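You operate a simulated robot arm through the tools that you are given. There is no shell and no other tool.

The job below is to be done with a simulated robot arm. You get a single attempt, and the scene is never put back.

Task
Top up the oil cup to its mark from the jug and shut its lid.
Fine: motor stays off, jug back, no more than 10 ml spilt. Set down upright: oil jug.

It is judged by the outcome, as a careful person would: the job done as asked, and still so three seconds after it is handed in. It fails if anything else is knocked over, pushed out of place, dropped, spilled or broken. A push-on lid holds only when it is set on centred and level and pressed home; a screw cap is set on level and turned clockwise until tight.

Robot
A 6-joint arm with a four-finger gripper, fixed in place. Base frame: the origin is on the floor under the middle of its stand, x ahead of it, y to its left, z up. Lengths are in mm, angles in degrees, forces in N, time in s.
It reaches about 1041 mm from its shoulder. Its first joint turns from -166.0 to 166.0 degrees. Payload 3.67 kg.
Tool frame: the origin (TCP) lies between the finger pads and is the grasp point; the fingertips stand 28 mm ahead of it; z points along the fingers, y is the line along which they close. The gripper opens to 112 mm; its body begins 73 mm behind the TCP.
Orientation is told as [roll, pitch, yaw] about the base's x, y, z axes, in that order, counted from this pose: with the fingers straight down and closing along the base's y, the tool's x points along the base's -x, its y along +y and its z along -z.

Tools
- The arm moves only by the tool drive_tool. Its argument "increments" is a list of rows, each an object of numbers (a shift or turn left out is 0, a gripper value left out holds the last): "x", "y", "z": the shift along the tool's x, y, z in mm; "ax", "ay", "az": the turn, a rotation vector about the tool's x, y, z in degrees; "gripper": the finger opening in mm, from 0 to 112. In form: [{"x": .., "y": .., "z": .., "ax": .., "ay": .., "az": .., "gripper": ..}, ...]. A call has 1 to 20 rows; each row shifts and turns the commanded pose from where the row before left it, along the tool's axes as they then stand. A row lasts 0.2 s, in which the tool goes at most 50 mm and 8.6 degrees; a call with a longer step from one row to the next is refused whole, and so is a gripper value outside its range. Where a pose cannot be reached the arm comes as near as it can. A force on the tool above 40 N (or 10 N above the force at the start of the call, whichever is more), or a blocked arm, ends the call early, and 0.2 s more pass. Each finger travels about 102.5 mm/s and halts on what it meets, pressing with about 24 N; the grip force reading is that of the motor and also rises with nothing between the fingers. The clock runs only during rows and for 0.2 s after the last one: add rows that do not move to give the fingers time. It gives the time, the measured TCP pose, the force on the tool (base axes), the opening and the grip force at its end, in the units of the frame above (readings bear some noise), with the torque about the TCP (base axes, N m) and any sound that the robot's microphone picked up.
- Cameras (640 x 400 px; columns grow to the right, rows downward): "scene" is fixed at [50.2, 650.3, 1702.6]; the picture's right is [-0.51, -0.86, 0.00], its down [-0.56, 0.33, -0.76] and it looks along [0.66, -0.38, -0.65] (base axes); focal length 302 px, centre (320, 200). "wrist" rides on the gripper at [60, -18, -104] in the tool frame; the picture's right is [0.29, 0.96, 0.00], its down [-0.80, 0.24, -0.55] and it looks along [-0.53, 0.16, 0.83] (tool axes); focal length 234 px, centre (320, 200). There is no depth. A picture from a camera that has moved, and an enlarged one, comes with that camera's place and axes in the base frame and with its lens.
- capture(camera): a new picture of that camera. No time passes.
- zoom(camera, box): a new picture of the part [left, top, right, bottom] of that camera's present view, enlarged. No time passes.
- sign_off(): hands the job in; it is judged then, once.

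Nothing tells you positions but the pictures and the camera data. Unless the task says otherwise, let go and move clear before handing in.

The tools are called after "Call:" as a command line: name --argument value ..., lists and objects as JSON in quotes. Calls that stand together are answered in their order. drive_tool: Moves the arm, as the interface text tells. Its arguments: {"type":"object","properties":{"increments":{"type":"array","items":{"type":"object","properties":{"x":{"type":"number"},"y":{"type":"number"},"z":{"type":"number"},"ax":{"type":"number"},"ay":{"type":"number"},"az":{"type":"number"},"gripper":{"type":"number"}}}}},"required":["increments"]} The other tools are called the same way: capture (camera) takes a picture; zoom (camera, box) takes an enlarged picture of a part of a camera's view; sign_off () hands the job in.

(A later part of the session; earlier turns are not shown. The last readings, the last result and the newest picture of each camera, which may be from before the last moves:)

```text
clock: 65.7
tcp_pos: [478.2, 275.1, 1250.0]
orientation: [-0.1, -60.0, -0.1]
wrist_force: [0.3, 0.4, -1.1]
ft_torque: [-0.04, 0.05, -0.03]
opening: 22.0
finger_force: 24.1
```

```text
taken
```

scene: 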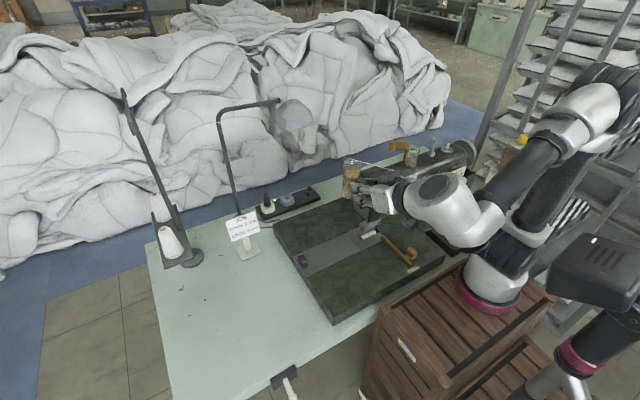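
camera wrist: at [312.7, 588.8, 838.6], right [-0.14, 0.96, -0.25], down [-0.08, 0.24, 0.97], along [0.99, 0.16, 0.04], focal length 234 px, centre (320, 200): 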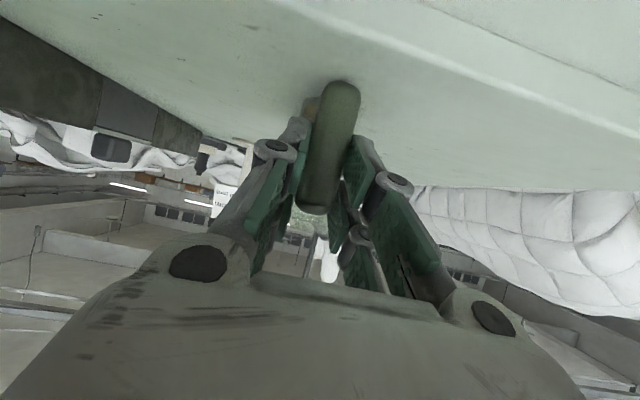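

Call:
drive_tool --increments '[{"x": -0.44, "y": -6, "z": 0.77}, {"x": -0.89, "y": -12, "z": 1.54}, {"x": -1.33, "y": -18, "z": 2.31}, {"x": -1.78, "y": -24, "z": 3.08}, {"x": -2.22, "y": -30, "z": 3.85}, {"x": -2.22, "y": -30, "z": 3.85}, {"x": -2.22, "y": -30, "z": 3.85}, {"x": -2.22, "y": -30, "z": 3.85}, {"x": -2.22, "y": -30, "z": 3.85}, {"x": -2.22, "y": -30, "z": 3.85}, {"x": -2.22, "y": -30, "z": 3.85}, {"x": -1.78, "y": -24, "z": 3.08}, {"x": -1.33, "y": -18, "z": 2.31}, {"x": -0.89, "y": -12, "z": 1.54}, {"x": -0.89, "y": -12, "z": 1.54}, {}]'

Call:
capture --camera "scene"

Call:
zoom --camera "scene" --box '[370, 100, 490, 190]'

Call:
capture --camera "wrist"

```text
clock: 69.0
tcp_pos: [535.0, -45.7, 1292.2]
orientation: [0.1, -59.9, -0.1]
wrist_force: [0.9, 1.4, -1.0]
ft_torque: [-0.04, 0.05, -0.05]
opening: 21.7
finger_force: 23.8
out of reach, approached as far as the arm can: row 8, 9, 10, 11, 12, 13
```

```text
taken
```

scene: 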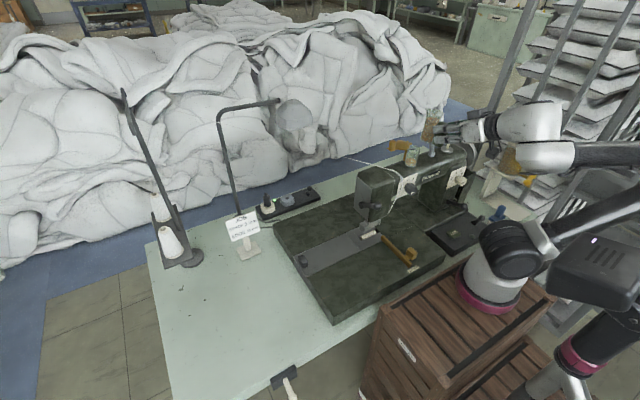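

```text
4.44 times, centred on (430, 145) of scene
camera zoom: at [50.2, 650.3, 1702.6], right [-0.51, -0.86, 0.0], down [-0.56, 0.33, -0.76], along [0.66, -0.38, -0.65], focal length 1344 px, centre (-169, 444)
```

zoom: 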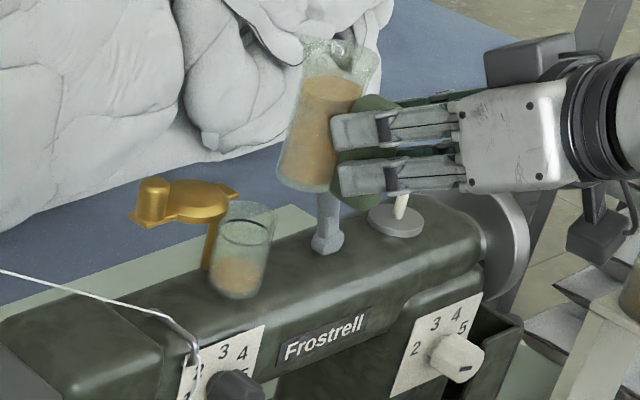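

```text
taken
camera wrist: at [415.1, -63.0, 1291.2], right [-0.14, 0.96, -0.25], down [-0.08, 0.24, 0.97], along [0.99, 0.16, 0.04], focal length 234 px, centre (320, 200)
```

wrist: 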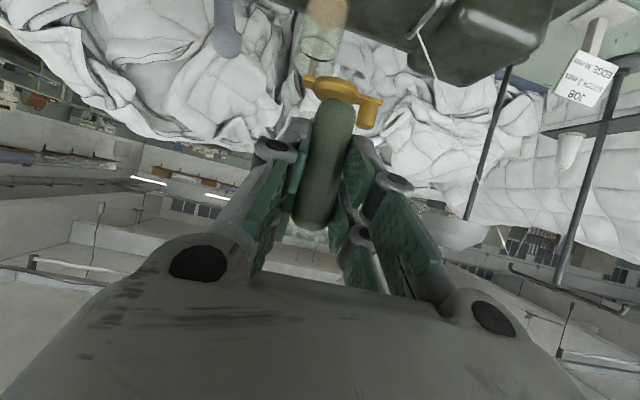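

The arm reached its folding limit, so the TCP ended slightly high at (535, -46, 1292), with the jug still upright and secure. I'll shift so the spout tip is over the cup, then pre-tilt about the tip so any early drip falls into the cup.

Call:
drive_tool --increments '[{"x": -2, "y": -5, "z": 3.5}, {"x": -2, "y": -5, "z": 3.5}, {"x": -2, "y": -5, "z": 3.4}, {"x": -2.09, "z": -2.63, "ay": 2}, {"x": -2.09, "z": -2.63, "ay": 2}, {"x": -2.09, "z": -2.63, "ay": 2}, {"x": -2.09, "z": -2.63, "ay": 2}, {"x": -2.09, "z": -2.63, "ay": 2}, {}]'

Call:
zoom --camera "scene" --box '[370, 85, 490, 175]'

```text
clock: 71.0
tcp_pos: [541.7, -61.6, 1305.5]
orientation: [0.1, -50.0, -0.1]
wrist_force: [-0.5, 0.0, -1.6]
ft_torque: [-0.01, 0.08, 0.02]
opening: 21.8
finger_force: 24.4
```

```text
4.44 times, centred on (430, 130) of scene
camera zoom: at [50.2, 650.3, 1702.6], right [-0.51, -0.86, 0.0], down [-0.56, 0.33, -0.76], along [0.66, -0.38, -0.65], focal length 1344 px, centre (-169, 511)
```

zoom: 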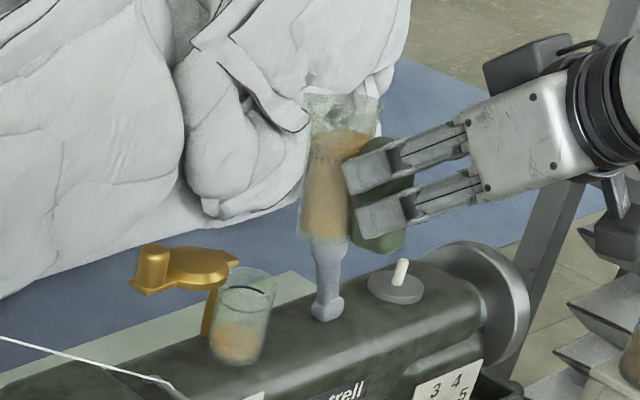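

Call:
drive_tool --increments '[{"x": -2.09, "z": -2.63, "ay": 2}, {"x": -2.09, "z": -2.63, "ay": 2}, {"x": -2.09, "z": -2.63, "ay": 2}, {"x": -2.09, "z": -2.63, "ay": 2}, {}, {"x": 5.4, "z": 5.9}, {"x": 8, "z": 8.9}, {"x": 10, "z": 11.1}, {"x": 10, "z": 11.1}, {"x": 10, "z": 11.1}, {"x": 8, "z": 8.9}, {"x": 4, "z": 4.5}, {}]'

Call:
zoom --camera "scene" --box '[370, 95, 490, 185]'

Call:
capture --camera "wrist"

```text
clock: 73.8
tcp_pos: [539.4, -59.7, 1236.9]
orientation: [0.0, -42.0, -0.1]
wrist_force: [-0.5, -0.3, -1.9]
ft_torque: [-0.01, 0.07, -0.01]
opening: 21.9
finger_force: 24.2
```

```text
4.44 times, centred on (430, 140) of scene
camera zoom: at [50.2, 650.3, 1702.6], right [-0.51, -0.86, 0.0], down [-0.56, 0.33, -0.76], along [0.66, -0.38, -0.65], focal length 1344 px, centre (-169, 467)
```

zoom: 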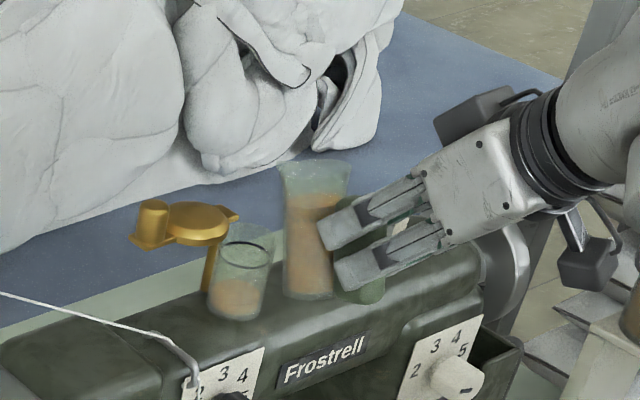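

```text
taken
camera wrist: at [425.3, -77.7, 1272.2], right [-0.21, 0.96, -0.19], down [0.22, 0.24, 0.95], along [0.95, 0.16, -0.26], focal length 234 px, centre (320, 200)
```

wrist: 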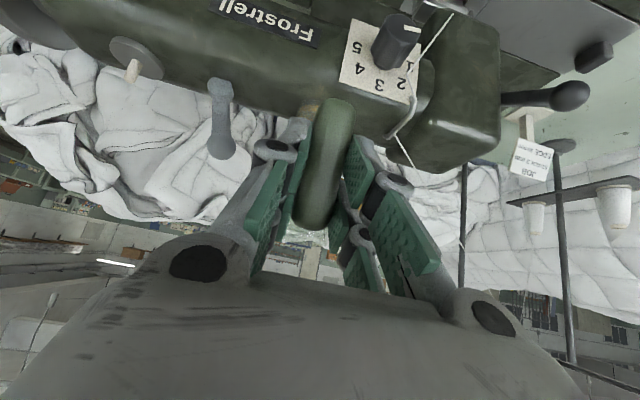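

Call:
zoom --camera "scene" --box '[405, 120, 455, 160]'

```text
10.00 times, centred on (430, 140) of scene
camera zoom: at [50.2, 650.3, 1702.6], right [-0.51, -0.86, 0.0], down [-0.56, 0.33, -0.76], along [0.66, -0.38, -0.65], focal length 3024 px, centre (-780, 800)
```

zoom: 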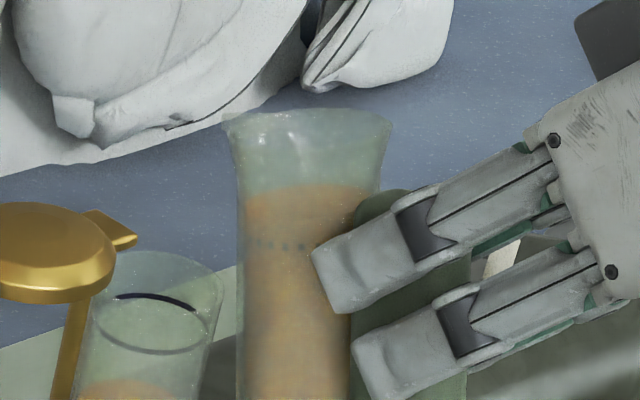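

The spout tip is above the cup's near side, as predicted. The oil is still well below the lip, so I'll tilt further about the tip in small steps while watching the level.

Call:
drive_tool --increments '[{"x": -2.09, "z": -2.63, "ay": 2}, {"x": -2.09, "z": -2.63, "ay": 2}, {"x": -2.09, "z": -2.63, "ay": 2}, {"x": -2.09, "z": -2.63, "ay": 2}, {}]'

Call:
zoom --camera "scene" --box '[400, 115, 460, 163]'

```text
clock: 75.0
tcp_pos: [538.6, -60.2, 1249.6]
orientation: [0.0, -34.0, -0.1]
wrist_force: [-0.1, -0.6, -1.4]
ft_torque: [-0.02, 0.03, 0.0]
opening: 21.7
finger_force: 24.4
```

```text
8.33 times, centred on (430, 139) of scene
camera zoom: at [50.2, 650.3, 1702.6], right [-0.51, -0.86, 0.0], down [-0.56, 0.33, -0.76], along [0.66, -0.38, -0.65], focal length 2520 px, centre (-597, 708)
```

zoom: 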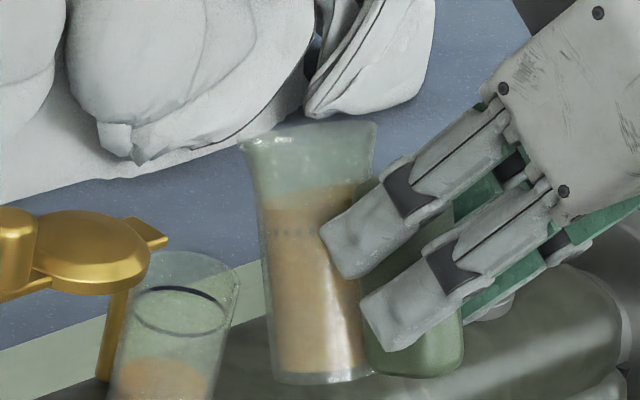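

Call:
drive_tool --increments '[{"x": 4, "z": 6}, {"x": 7, "z": 10.4}, {"x": 7, "z": 10.4}, {"x": 5, "z": 7.4}, {"x": 2.2, "z": 3.1}, {}]'

Call:
zoom --camera "scene" --box '[395, 120, 455, 168]'

```text
clock: 76.5
tcp_pos: [539.2, -60.3, 1203.6]
orientation: [0.0, -34.1, -0.1]
wrist_force: [0.7, 0.0, -0.4]
ft_torque: [0.03, 0.08, 0.01]
opening: 21.9
finger_force: 23.7
```

```text
8.33 times, centred on (425, 144) of scene
camera zoom: at [50.2, 650.3, 1702.6], right [-0.51, -0.86, 0.0], down [-0.56, 0.33, -0.76], along [0.66, -0.38, -0.65], focal length 2520 px, centre (-555, 667)
```

zoom: 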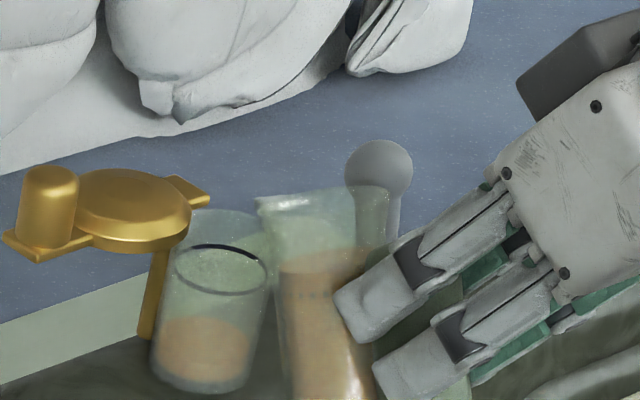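

The spout tip is about 20 mm above the cup rim, slightly toward the near side. I'll nudge 4 mm forward and keep tilting in small steps, checking for flow.

Call:
drive_tool --increments '[{"x": -3.3, "z": 2.2}, {"x": -2.0, "z": -2.71, "ay": 2}, {"x": -2.0, "z": -2.71, "ay": 2}, {"x": -2.0, "z": -2.71, "ay": 2}, {}]'

Call:
zoom --camera "scene" --box '[395, 120, 455, 168]'

```text
clock: 77.7
tcp_pos: [544.1, -60.9, 1215.0]
orientation: [0.0, -27.9, -0.3]
wrist_force: [-0.4, -0.6, -1.6]
ft_torque: [0.02, 0.05, -0.01]
opening: 22.1
finger_force: 24.0
```

```text
8.33 times, centred on (425, 144) of scene
camera zoom: at [50.2, 650.3, 1702.6], right [-0.51, -0.86, 0.0], down [-0.56, 0.33, -0.76], along [0.66, -0.38, -0.65], focal length 2520 px, centre (-555, 667)
```

zoom: 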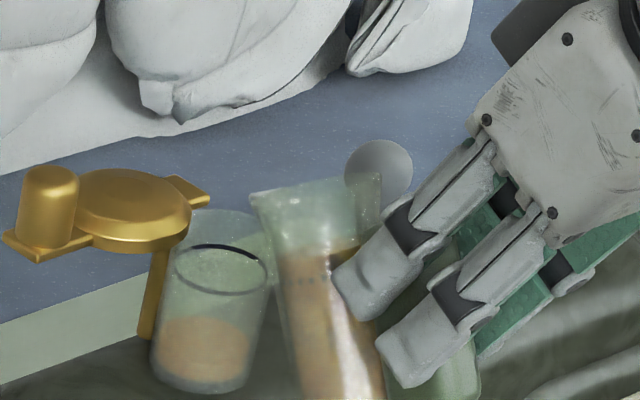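

Call:
drive_tool --increments '[{"x": -2.0, "z": -2.71, "ay": 2}, {"x": -2.0, "z": -2.71, "ay": 2}, {"x": -2.0, "z": -2.71, "ay": 2}, {}]'

Call:
zoom --camera "scene" --box '[395, 120, 455, 168]'

```text
clock: 78.7
tcp_pos: [545.1, -61.3, 1224.1]
orientation: [0.0, -22.0, -0.1]
wrist_force: [-0.3, 0.5, -1.2]
ft_torque: [-0.01, 0.03, 0.0]
opening: 21.7
finger_force: 24.2
```

```text
8.33 times, centred on (425, 144) of scene
camera zoom: at [50.2, 650.3, 1702.6], right [-0.51, -0.86, 0.0], down [-0.56, 0.33, -0.76], along [0.66, -0.38, -0.65], focal length 2520 px, centre (-555, 667)
```

zoom: 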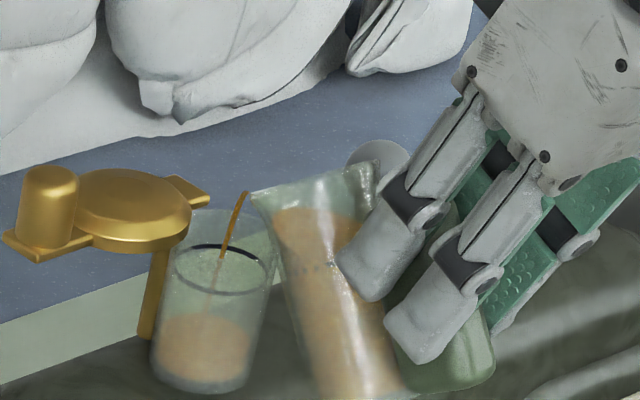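

Oil is now flowing in a thin stream into the middle of the cup. I'll hold the tilt and let it run, checking the level against the mark.

Call:
drive_tool --increments '[{}, {}, {}, {}]'

Call:
zoom --camera "scene" --box '[395, 120, 455, 168]'

```text
clock: 79.7
tcp_pos: [544.8, -61.7, 1225.8]
orientation: [0.0, -22.1, -0.1]
wrist_force: [-0.2, -0.6, -1.4]
ft_torque: [0.0, -0.01, 0.01]
opening: 21.5
finger_force: 24.2
```

```text
8.33 times, centred on (425, 144) of scene
camera zoom: at [50.2, 650.3, 1702.6], right [-0.51, -0.86, 0.0], down [-0.56, 0.33, -0.76], along [0.66, -0.38, -0.65], focal length 2520 px, centre (-555, 667)
```

zoom: 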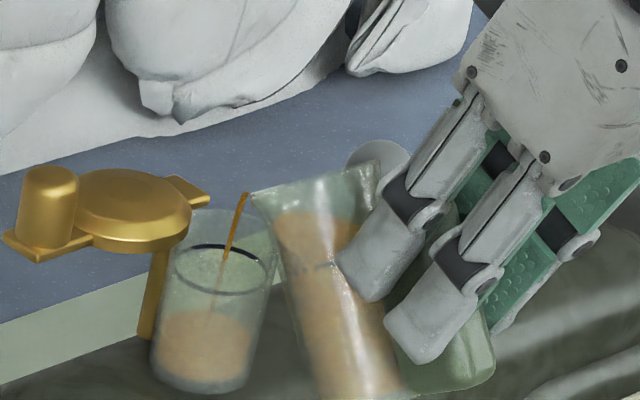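

Call:
drive_tool --increments '[{"x": -1.0, "z": -1.36, "ay": 1}, {}, {"x": -1.0, "z": -1.36, "ay": 1}, {}, {}, {}]'

Call:
zoom --camera "scene" --box '[395, 120, 455, 168]'

```text
clock: 81.0
tcp_pos: [546.4, -59.4, 1227.7]
orientation: [0.0, -20.1, -0.2]
wrist_force: [-0.9, 0.2, -0.3]
ft_torque: [0.0, 0.04, 0.0]
opening: 22.0
finger_force: 23.9
```

```text
8.33 times, centred on (425, 144) of scene
camera zoom: at [50.2, 650.3, 1702.6], right [-0.51, -0.86, 0.0], down [-0.56, 0.33, -0.76], along [0.66, -0.38, -0.65], focal length 2520 px, centre (-555, 667)
```

zoom: 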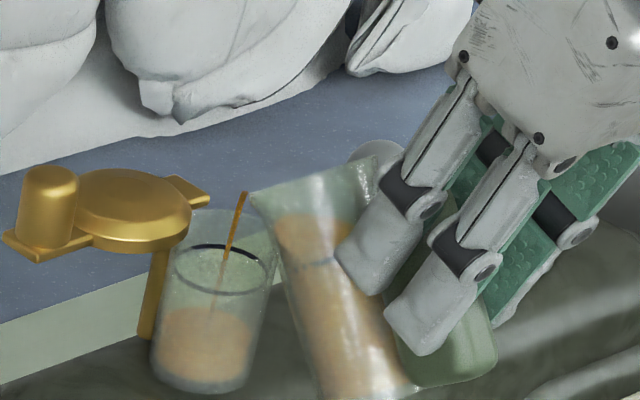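

The level is rising slowly, by about 5 mm so far with about 31 mm to go. I'll keep increasing the tilt gradually.

Call:
drive_tool --increments '[{"x": -1.0, "z": -1.36, "ay": 1}, {}, {"x": -1.0, "z": -1.36, "ay": 1}, {}, {"x": -1.0, "z": -1.36, "ay": 1}, {}, {"x": -1.0, "z": -1.36, "ay": 1}, {}]'

Call:
zoom --camera "scene" --box '[395, 120, 455, 168]'

```text
clock: 82.8
tcp_pos: [548.4, -60.3, 1235.4]
orientation: [0.0, -16.0, 0.0]
wrist_force: [0.2, 0.0, -1.2]
ft_torque: [0.01, 0.01, 0.02]
opening: 22.0
finger_force: 23.7
```

```text
8.33 times, centred on (425, 144) of scene
camera zoom: at [50.2, 650.3, 1702.6], right [-0.51, -0.86, 0.0], down [-0.56, 0.33, -0.76], along [0.66, -0.38, -0.65], focal length 2520 px, centre (-555, 667)
```

zoom: 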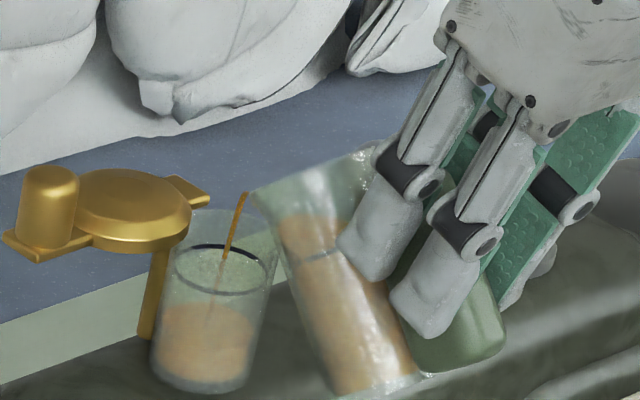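

Call:
drive_tool --increments '[{"x": -1.0, "z": -1.36, "ay": 1}, {}, {"x": -1.0, "z": -1.36, "ay": 1}, {}, {"x": -1.0, "z": -1.36, "ay": 1}, {}, {"x": -1.0, "z": -1.36, "ay": 1}, {}, {"x": -1.0, "z": -1.36, "ay": 1}, {}, {}]'

Call:
zoom --camera "scene" --box '[395, 120, 455, 168]'

```text
clock: 85.2
tcp_pos: [551.6, -61.8, 1243.3]
orientation: [-0.1, -11.0, -0.1]
wrist_force: [1.1, -0.1, -1.5]
ft_torque: [0.0, 0.0, 0.01]
opening: 21.7
finger_force: 23.5
```

```text
8.33 times, centred on (425, 144) of scene
camera zoom: at [50.2, 650.3, 1702.6], right [-0.51, -0.86, 0.0], down [-0.56, 0.33, -0.76], along [0.66, -0.38, -0.65], focal length 2520 px, centre (-555, 667)
```

zoom: 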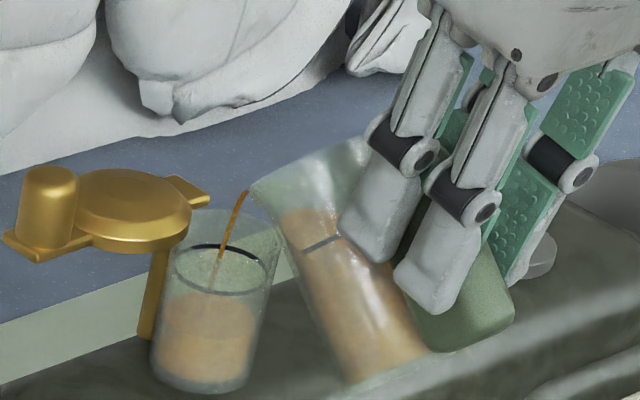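

Call:
drive_tool --increments '[{"x": -1.0, "z": -1.36, "ay": 1}, {}, {"x": -1.0, "z": -1.36, "ay": 1}, {}, {"x": -1.0, "z": -1.36, "ay": 1}, {}, {"x": -1.0, "z": -1.36, "ay": 1}, {}, {}, {}, {}]'

Call:
zoom --camera "scene" --box '[395, 120, 455, 168]'

```text
clock: 87.7
tcp_pos: [554.6, -61.4, 1249.2]
orientation: [0.0, -7.1, -0.2]
wrist_force: [0.6, 0.6, -1.6]
ft_torque: [-0.02, -0.02, 0.01]
opening: 21.7
finger_force: 24.0
```

```text
8.33 times, centred on (425, 144) of scene
camera zoom: at [50.2, 650.3, 1702.6], right [-0.51, -0.86, 0.0], down [-0.56, 0.33, -0.76], along [0.66, -0.38, -0.65], focal length 2520 px, centre (-555, 667)
```

zoom: 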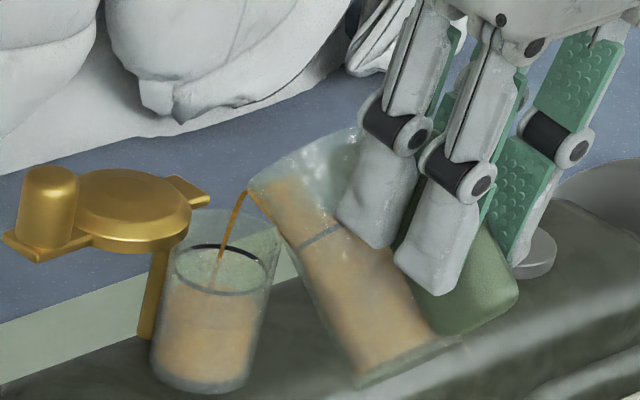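

Call:
zoom --camera "scene" --box '[405, 138, 430, 162]'

```text
16.00 times, centred on (418, 150) of scene
camera zoom: at [50.2, 650.3, 1702.6], right [-0.51, -0.86, 0.0], down [-0.56, 0.33, -0.76], along [0.66, -0.38, -0.65], focal length 4839 px, centre (-1240, 1000)
```

zoom: 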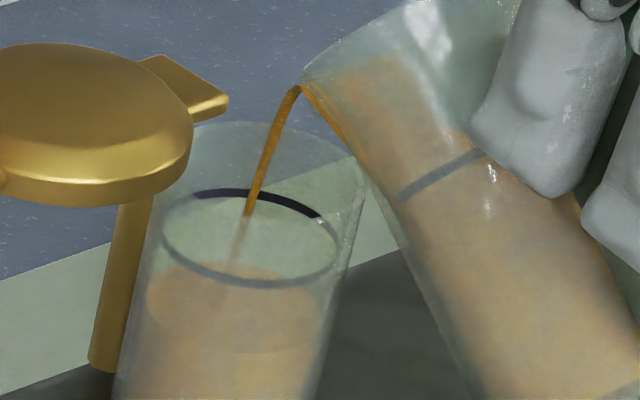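

About 18 mm below the mark now. I'll hold this tilt and let it run while tracking the rate.

Call:
drive_tool --increments '[{}, {}, {}, {}]'

Call:
zoom --camera "scene" --box '[405, 138, 430, 162]'

```text
clock: 88.7
tcp_pos: [553.9, -60.5, 1251.0]
orientation: [0.0, -7.1, -0.2]
wrist_force: [-0.2, 0.1, -1.4]
ft_torque: [0.03, 0.01, 0.02]
opening: 21.8
finger_force: 23.7
```

```text
16.00 times, centred on (418, 150) of scene
camera zoom: at [50.2, 650.3, 1702.6], right [-0.51, -0.86, 0.0], down [-0.56, 0.33, -0.76], along [0.66, -0.38, -0.65], focal length 4839 px, centre (-1240, 1000)
```

zoom: 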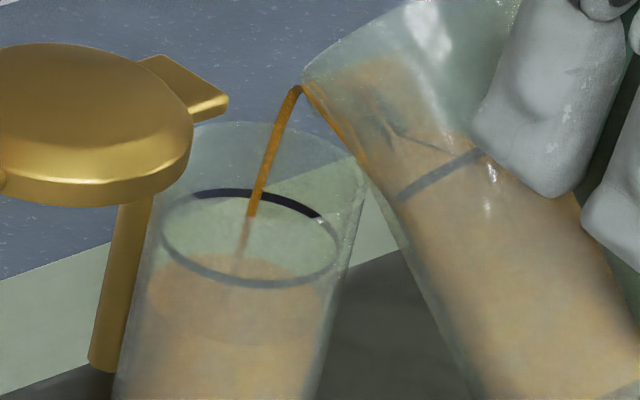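

Call:
drive_tool --increments '[{"x": -1.0, "z": -1.36, "ay": 1}, {}, {}, {}, {"x": -1.0, "z": -1.36, "ay": 1}, {}, {}]'

Call:
zoom --camera "scene" --box '[405, 138, 430, 162]'

```text
clock: 90.2
tcp_pos: [555.9, -61.3, 1252.9]
orientation: [0.0, -5.0, -0.1]
wrist_force: [-0.9, -1.2, -0.4]
ft_torque: [-0.02, 0.01, -0.02]
opening: 21.8
finger_force: 23.2
```

```text
16.00 times, centred on (418, 150) of scene
camera zoom: at [50.2, 650.3, 1702.6], right [-0.51, -0.86, 0.0], down [-0.56, 0.33, -0.76], along [0.66, -0.38, -0.65], focal length 4839 px, centre (-1240, 1000)
```

zoom: 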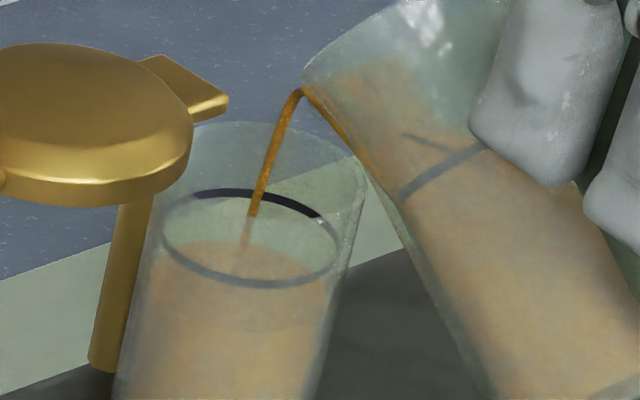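

Call:
drive_tool --increments '[{"x": -1.0, "z": -1.36, "ay": 1}, {}, {}, {}, {"x": -1.0, "z": -1.36, "ay": 1}, {}, {}]'

Call:
zoom --camera "scene" --box '[405, 138, 430, 162]'

```text
clock: 91.8
tcp_pos: [558.1, -61.2, 1255.3]
orientation: [0.0, -3.0, -0.3]
wrist_force: [0.4, -0.7, -1.1]
ft_torque: [0.01, 0.01, 0.01]
opening: 21.5
finger_force: 23.5
```

```text
16.00 times, centred on (418, 150) of scene
camera zoom: at [50.2, 650.3, 1702.6], right [-0.51, -0.86, 0.0], down [-0.56, 0.33, -0.76], along [0.66, -0.38, -0.65], focal length 4839 px, centre (-1240, 1000)
```

zoom: 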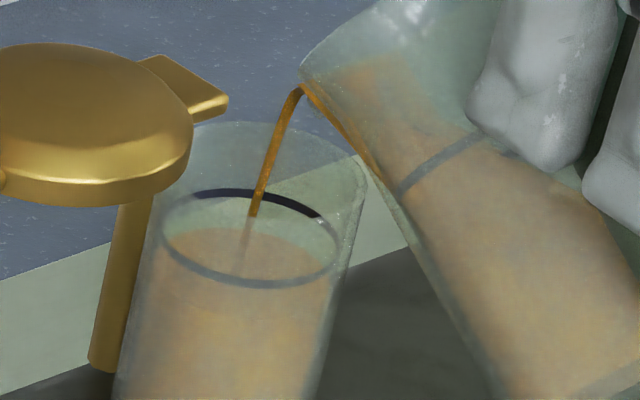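

Call:
drive_tool --increments '[{"x": -1.0, "z": -1.36, "ay": 1}, {}, {}, {}, {"x": -1.0, "z": -1.36, "ay": 1}, {}, {}]'

Call:
zoom --camera "scene" --box '[405, 138, 430, 162]'

```text
clock: 93.5
tcp_pos: [559.7, -61.2, 1258.8]
orientation: [0.0, -1.0, -0.1]
wrist_force: [-0.7, -0.1, -1.4]
ft_torque: [-0.01, 0.02, -0.01]
opening: 21.9
finger_force: 24.0
```

```text
16.00 times, centred on (418, 150) of scene
camera zoom: at [50.2, 650.3, 1702.6], right [-0.51, -0.86, 0.0], down [-0.56, 0.33, -0.76], along [0.66, -0.38, -0.65], focal length 4839 px, centre (-1240, 1000)
```

zoom: 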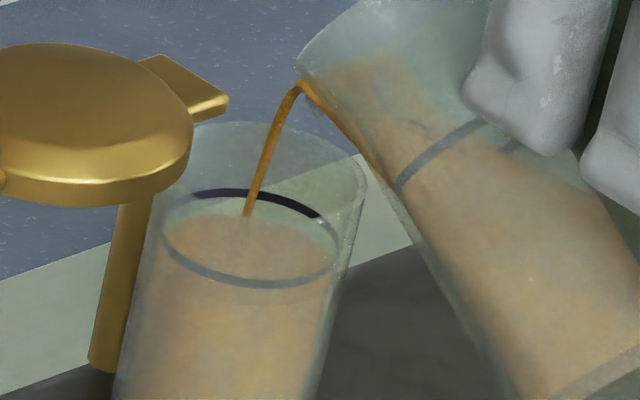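

Call:
drive_tool --increments '[{}, {}, {}]'

Call:
zoom --camera "scene" --box '[407, 138, 427, 152]'

```text
clock: 94.2
tcp_pos: [559.5, -60.5, 1258.2]
orientation: [0.0, -1.2, -0.1]
wrist_force: [0.8, 0.1, -0.8]
ft_torque: [-0.02, 0.02, 0.0]
opening: 21.5
finger_force: 24.1
```

```text
16.00 times, centred on (417, 145) of scene
camera zoom: at [50.2, 650.3, 1702.6], right [-0.51, -0.86, 0.0], down [-0.56, 0.33, -0.76], along [0.66, -0.38, -0.65], focal length 4839 px, centre (-1232, 1080)
```

zoom: 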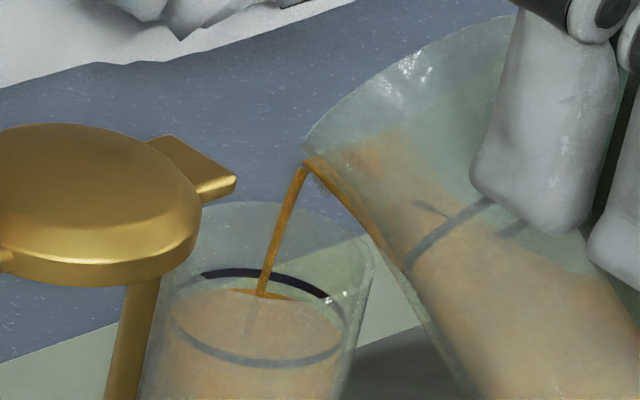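

Call:
drive_tool --increments '[{}, {}]'

Call:
zoom --camera "scene" --box '[408, 140, 424, 152]'

```text
clock: 94.8
tcp_pos: [558.6, -59.8, 1258.0]
orientation: [0.0, -1.0, -0.1]
wrist_force: [0.0, -0.3, -1.1]
ft_torque: [-0.03, 0.01, 0.01]
opening: 21.8
finger_force: 23.7
```

```text
16.00 times, centred on (416, 146) of scene
camera zoom: at [50.2, 650.3, 1702.6], right [-0.51, -0.86, 0.0], down [-0.56, 0.33, -0.76], along [0.66, -0.38, -0.65], focal length 4839 px, centre (-1216, 1064)
```

zoom: 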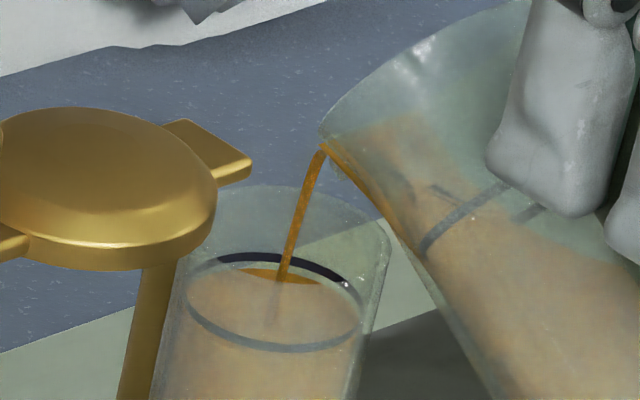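

The surface is now just under the mark band. One more short moment of flow, then I'll tilt back promptly.

Call:
drive_tool --increments '[{}, {"x": 3.7, "z": 5.63, "ay": -4}, {"x": 3.7, "z": 5.63, "ay": -4}, {"x": 3.7, "z": 5.63, "ay": -4}, {}]'

Call:
zoom --camera "scene" --box '[408, 140, 424, 152]'

Call:
zoom --camera "scene" --box '[395, 120, 455, 168]'

```text
clock: 96.0
tcp_pos: [549.9, -62.0, 1239.4]
orientation: [0.0, -13.1, -0.1]
wrist_force: [-0.5, 0.0, -1.0]
ft_torque: [0.0, 0.02, -0.04]
opening: 21.7
finger_force: 23.7
```

```text
16.00 times, centred on (416, 146) of scene
camera zoom: at [50.2, 650.3, 1702.6], right [-0.51, -0.86, 0.0], down [-0.56, 0.33, -0.76], along [0.66, -0.38, -0.65], focal length 4839 px, centre (-1216, 1064)
```

zoom: 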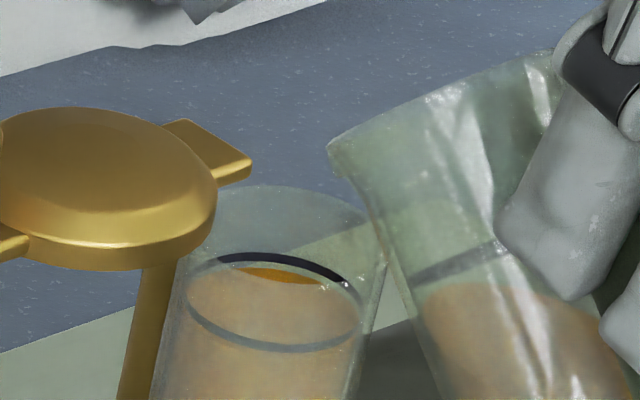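

```text
8.33 times, centred on (425, 144) of scene
camera zoom: at [50.2, 650.3, 1702.6], right [-0.51, -0.86, 0.0], down [-0.56, 0.33, -0.76], along [0.66, -0.38, -0.65], focal length 2520 px, centre (-555, 667)
```

zoom: 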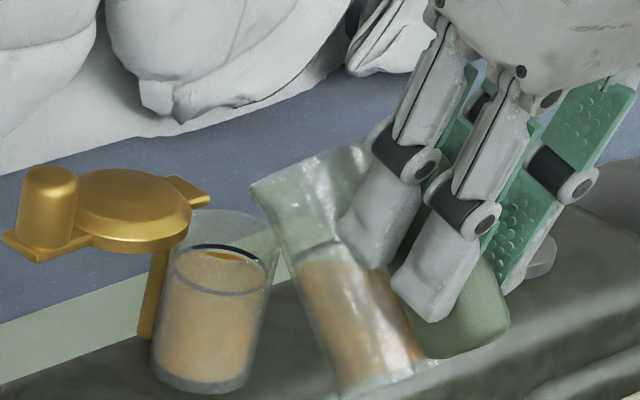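

Flow has stopped cleanly with no visible spill. I'll check the level against the mark band as precisely as I can.

Call:
zoom --camera "scene" --box '[404, 138, 424, 150]'

Call:
zoom --camera "scene" --box '[403, 146, 423, 158]'

Call:
capture --camera "wrist"

```text
16.00 times, centred on (414, 144) of scene
camera zoom: at [50.2, 650.3, 1702.6], right [-0.51, -0.86, 0.0], down [-0.56, 0.33, -0.76], along [0.66, -0.38, -0.65], focal length 4839 px, centre (-1184, 1096)
```

zoom: 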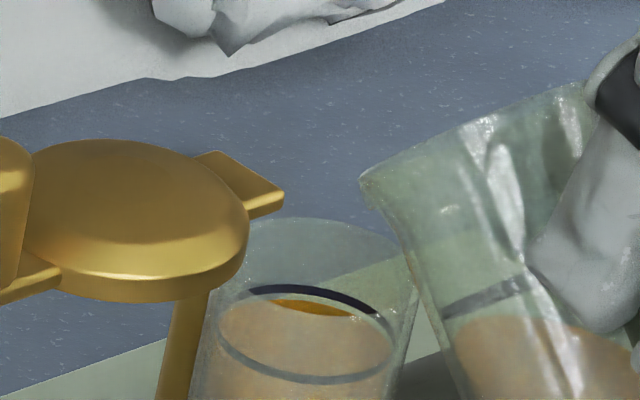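

```text
16.00 times, centred on (413, 152) of scene
camera zoom: at [50.2, 650.3, 1702.6], right [-0.51, -0.86, 0.0], down [-0.56, 0.33, -0.76], along [0.66, -0.38, -0.65], focal length 4839 px, centre (-1168, 968)
```

zoom: 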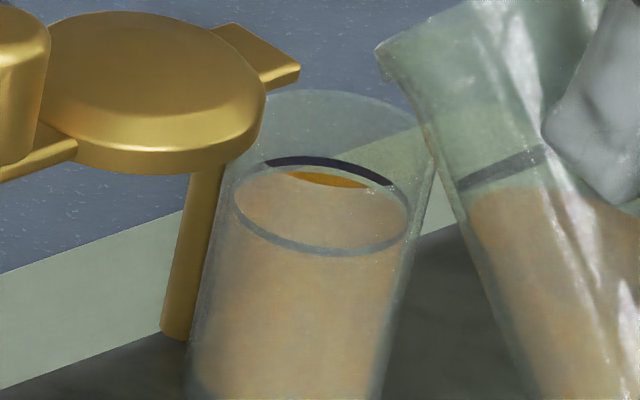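

```text
taken
camera wrist: at [469.2, -78.6, 1327.4], right [-0.28, 0.96, -0.07], down [0.65, 0.24, 0.72], along [0.71, 0.16, -0.69], focal length 234 px, centre (320, 200)
```

wrist: 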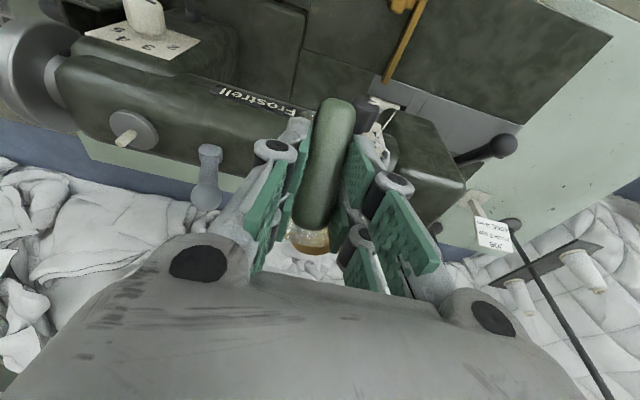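

The oil sits right at, or a hair below, the lower edge of the mark band, so about 2 ml more would put it on the line. I'll tilt forward gently again for a brief trickle.

Call:
drive_tool --increments '[{"x": -2.0, "z": -2.71, "ay": 2}, {"x": -2.0, "z": -2.71, "ay": 2}, {"x": -2.0, "z": -2.71, "ay": 2}, {"x": -2.0, "z": -2.71, "ay": 2}, {"x": -1.0, "z": -1.36, "ay": 1}]'

Call:
zoom --camera "scene" --box '[403, 142, 423, 154]'

```text
clock: 97.2
tcp_pos: [556.0, -61.0, 1254.2]
orientation: [0.0, -4.0, -0.2]
wrist_force: [0.1, 0.7, -1.2]
ft_torque: [0.03, -0.01, 0.04]
opening: 21.5
finger_force: 23.9
```

```text
16.00 times, centred on (413, 148) of scene
camera zoom: at [50.2, 650.3, 1702.6], right [-0.51, -0.86, 0.0], down [-0.56, 0.33, -0.76], along [0.66, -0.38, -0.65], focal length 4839 px, centre (-1168, 1032)
```

zoom: 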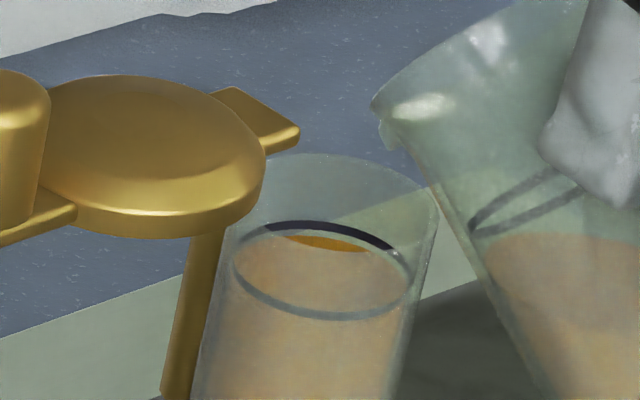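

Call:
drive_tool --increments '[{"x": -1.0, "z": -1.36, "ay": 1}, {"x": -1.0, "z": -1.36, "ay": 1}]'

Call:
zoom --camera "scene" --box '[403, 142, 423, 154]'

```text
clock: 97.8
tcp_pos: [558.3, -62.0, 1257.4]
orientation: [-0.1, -2.1, 0.0]
wrist_force: [-0.3, -0.1, -0.7]
ft_torque: [-0.03, -0.05, -0.02]
opening: 21.6
finger_force: 24.2
```

```text
16.00 times, centred on (413, 148) of scene
camera zoom: at [50.2, 650.3, 1702.6], right [-0.51, -0.86, 0.0], down [-0.56, 0.33, -0.76], along [0.66, -0.38, -0.65], focal length 4839 px, centre (-1168, 1032)
```

zoom: 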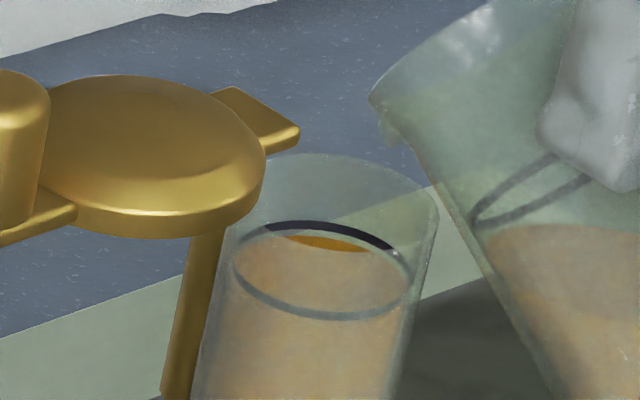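

Call:
drive_tool --increments '[{}]'

Call:
zoom --camera "scene" --box '[403, 142, 423, 154]'

```text
clock: 98.2
tcp_pos: [559.7, -61.4, 1257.4]
orientation: [0.1, -2.1, 0.0]
wrist_force: [0.1, 0.1, -0.6]
ft_torque: [0.0, 0.0, -0.02]
opening: 21.9
finger_force: 23.7
```

```text
16.00 times, centred on (413, 148) of scene
camera zoom: at [50.2, 650.3, 1702.6], right [-0.51, -0.86, 0.0], down [-0.56, 0.33, -0.76], along [0.66, -0.38, -0.65], focal length 4839 px, centre (-1168, 1032)
```

zoom: 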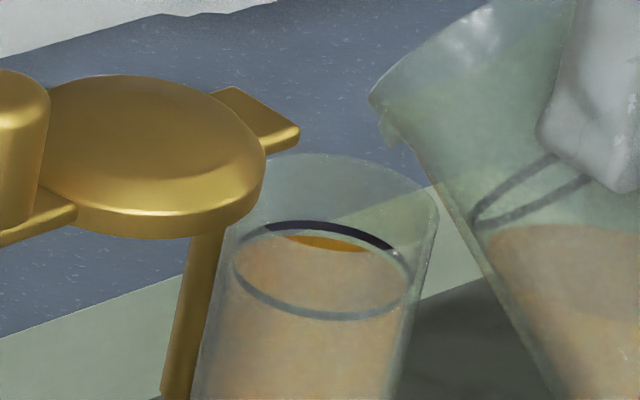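

Call:
drive_tool --increments '[{"x": -1.0, "z": -1.36, "ay": 1}, {"x": -1.0, "z": -1.36, "ay": 1}]'

Call:
zoom --camera "scene" --box '[403, 142, 423, 154]'

```text
clock: 98.8
tcp_pos: [561.2, -62.2, 1260.3]
orientation: [0.0, 0.0, -0.1]
wrist_force: [0.0, 0.4, -0.5]
ft_torque: [0.01, -0.02, 0.02]
opening: 21.7
finger_force: 24.2
```

```text
16.00 times, centred on (413, 148) of scene
camera zoom: at [50.2, 650.3, 1702.6], right [-0.51, -0.86, 0.0], down [-0.56, 0.33, -0.76], along [0.66, -0.38, -0.65], focal length 4839 px, centre (-1168, 1032)
```

zoom: 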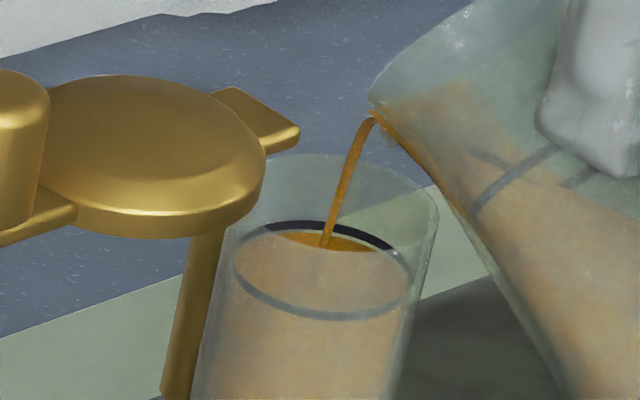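

Call:
drive_tool --increments '[{}, {"x": 3.7, "z": 5.63, "ay": -4}, {"x": 3.7, "z": 5.63, "ay": -4}, {"x": 3.7, "z": 5.63, "ay": -4}, {"x": 3.7, "z": 5.63, "ay": -4}, {}]'

Call:
zoom --camera "scene" --box '[403, 142, 423, 154]'

```text
clock: 100.2
tcp_pos: [548.9, -60.7, 1235.8]
orientation: [0.1, -16.2, -0.1]
wrist_force: [0.0, -0.2, -1.1]
ft_torque: [0.03, 0.01, -0.01]
opening: 21.7
finger_force: 23.7
```

```text
16.00 times, centred on (413, 148) of scene
camera zoom: at [50.2, 650.3, 1702.6], right [-0.51, -0.86, 0.0], down [-0.56, 0.33, -0.76], along [0.66, -0.38, -0.65], focal length 4839 px, centre (-1168, 1032)
```

zoom: 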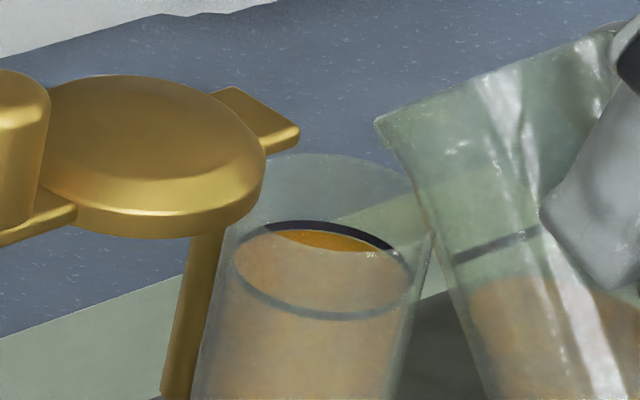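

The oil is now on the mark band, with no visible spill. I'll tilt the jug back gradually over the cup and raise it.

Call:
drive_tool --increments '[{"x": 3.7, "z": 5.63, "ay": -4}, {"x": 3.7, "z": 5.63, "ay": -4}, {"x": 3.7, "z": 5.63, "ay": -4}, {"x": 3.7, "z": 5.63, "ay": -4}, {}, {"x": -5.3, "z": -8.5}, {"x": -8, "z": -12.7}, {"x": -8, "z": -12.7}, {"x": -8, "z": -12.7}, {"x": -5.3, "z": -8.5}, {}]'

Call:
zoom --camera "scene" --box '[380, 110, 470, 175]'

Call:
zoom --camera "scene" --box '[403, 142, 423, 154]'

```text
clock: 102.7
tcp_pos: [542.9, -61.4, 1274.0]
orientation: [-0.1, -32.0, 0.0]
wrist_force: [-0.3, 0.1, 0.0]
ft_torque: [0.01, -0.01, 0.01]
opening: 21.6
finger_force: 24.1
```

```text
6.15 times, centred on (425, 142) of scene
camera zoom: at [50.2, 650.3, 1702.6], right [-0.51, -0.86, 0.0], down [-0.56, 0.33, -0.76], along [0.66, -0.38, -0.65], focal length 1861 px, centre (-326, 554)
```

zoom: 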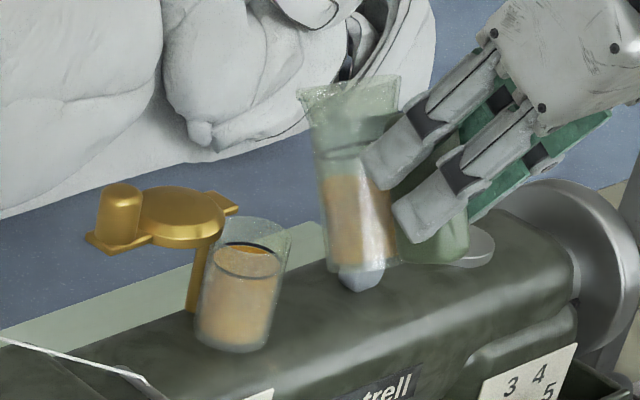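

```text
16.00 times, centred on (413, 148) of scene
camera zoom: at [50.2, 650.3, 1702.6], right [-0.51, -0.86, 0.0], down [-0.56, 0.33, -0.76], along [0.66, -0.38, -0.65], focal length 4839 px, centre (-1168, 1032)
```

zoom: 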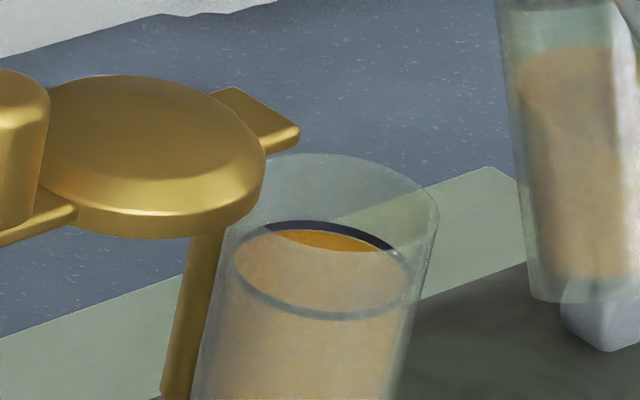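

The level is right at the mark and the machine is clean. I'll bring the jug nearly upright and start back toward its place.

Call:
drive_tool --increments '[{"x": 3.7, "z": 5.63, "ay": -4}, {"x": 3.7, "z": 5.63, "ay": -4}, {"x": 3.7, "z": 5.63, "ay": -4}, {"x": 3.7, "z": 5.63, "ay": -4}, {"x": 1.9, "z": 2.78, "ay": -2}, {}, {"x": -7.7, "z": -6.4}, {"x": -11.5, "z": -9.6}, {"x": -11.5, "z": -9.6}, {"x": -7.7, "z": -6.4}, {}]'

Call:
zoom --camera "scene" --box '[370, 80, 490, 180]'

```text
clock: 105.0
tcp_pos: [547.0, -61.2, 1294.3]
orientation: [-0.2, -50.0, -0.1]
wrist_force: [0.0, 0.2, -0.5]
ft_torque: [-0.01, 0.04, -0.03]
opening: 21.7
finger_force: 24.3
```

```text
4.00 times, centred on (430, 130) of scene
camera zoom: at [50.2, 650.3, 1702.6], right [-0.51, -0.86, 0.0], down [-0.56, 0.33, -0.76], along [0.66, -0.38, -0.65], focal length 1210 px, centre (-120, 480)
```

zoom: 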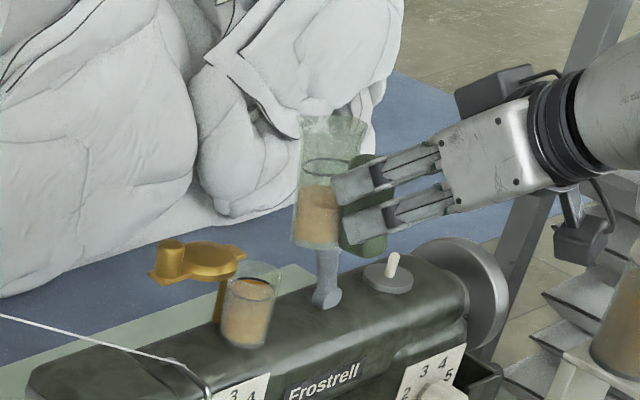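

Call:
drive_tool --increments '[{"x": 0.8, "y": 6, "z": -0.96}, {"x": 1.61, "y": 12, "z": -1.92}, {"x": 2.41, "y": 18, "z": -2.88}, {"x": 3.22, "y": 24, "z": -3.84}, {"x": 4.02, "y": 30, "z": -4.8}, {"x": 4.02, "y": 30, "z": -4.8}, {"x": 4.02, "y": 30, "z": -4.8}, {"x": 4.02, "y": 30, "z": -4.8}, {"x": 4.02, "y": 30, "z": -4.8}, {"x": 4.02, "y": 30, "z": -4.8}, {"x": 4.02, "y": 30, "z": -4.8}, {"x": 3.22, "y": 24, "z": -3.84}, {"x": 2.41, "y": 18, "z": -2.88}, {"x": 1.61, "y": 12, "z": -1.92}, {"x": 0.8, "y": 6, "z": -0.96}, {"ay": -3}, {"ay": -4}, {"ay": -3}, {}]'

Call:
capture --camera "scene"

```text
clock: 109.0
tcp_pos: [478.2, 271.3, 1294.9]
orientation: [0.0, -60.1, -0.1]
wrist_force: [-0.5, -0.3, -0.5]
ft_torque: [-0.04, 0.01, -0.01]
opening: 21.5
finger_force: 24.1
```

```text
taken
```

scene: 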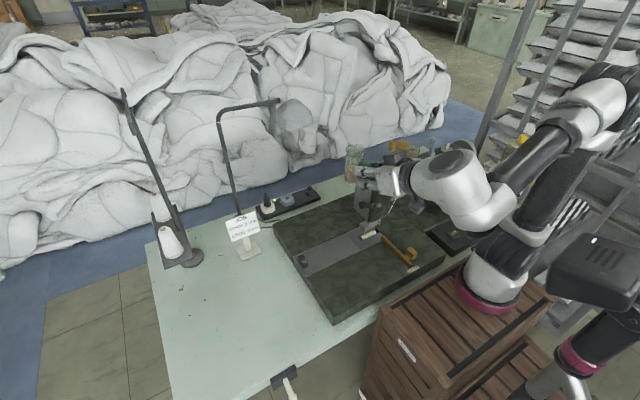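

Call:
drive_tool --increments '[{"x": 1.91, "y": 6.09, "z": 0.15}, {"x": 3.81, "y": 12.17, "z": 0.31}, {"x": 5.72, "y": 18.26, "z": 0.46}, {"x": 7.62, "y": 24.34, "z": 0.62}, {"x": 9.53, "y": 30.43, "z": 0.77}, {"x": 9.53, "y": 30.43, "z": 0.77}, {"x": 9.53, "y": 30.43, "z": 0.77}, {"x": 9.53, "y": 30.43, "z": 0.77}, {"x": 9.53, "y": 30.43, "z": 0.77}, {"x": 9.53, "y": 30.43, "z": 0.77}, {"x": 9.53, "y": 30.43, "z": 0.77}, {"x": 7.62, "y": 24.34, "z": 0.62}, {"x": 5.72, "y": 18.26, "z": 0.46}, {"x": 3.81, "y": 12.17, "z": 0.31}, {"x": 1.91, "y": 6.09, "z": 0.15}, {}]'

Call:
capture --camera "scene"

Call:
zoom --camera "scene" --box '[380, 130, 460, 180]'

```text
clock: 112.5
tcp_pos: [435.1, 604.2, 1198.8]
orientation: [-0.1, -59.9, -0.2]
wrist_force: [0.4, 0.1, -0.5]
ft_torque: [0.03, 0.03, 0.01]
opening: 21.8
finger_force: 23.9
```

```text
taken
```

scene: 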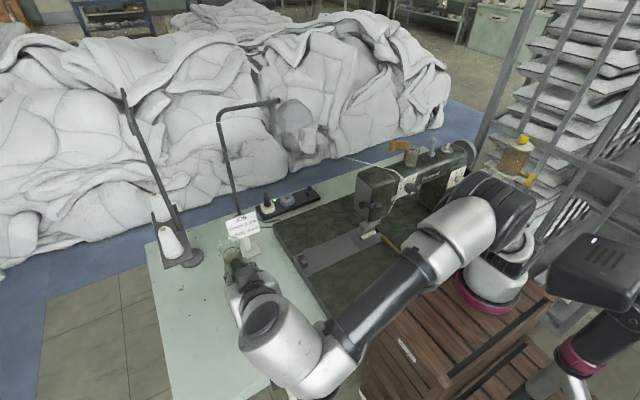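

```text
8.00 times, centred on (420, 155) of scene
camera zoom: at [50.2, 650.3, 1702.6], right [-0.51, -0.86, 0.0], down [-0.56, 0.33, -0.76], along [0.66, -0.38, -0.65], focal length 2419 px, centre (-480, 560)
```

zoom: 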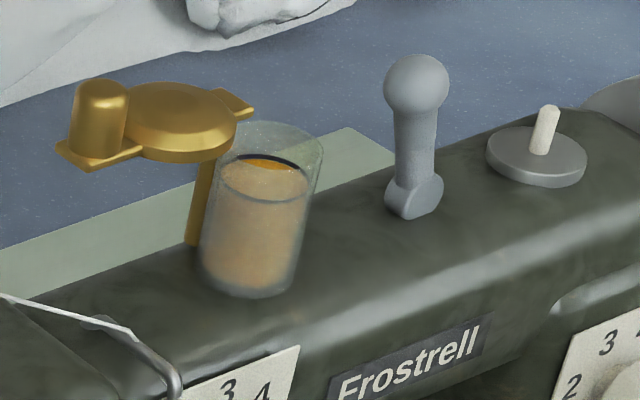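

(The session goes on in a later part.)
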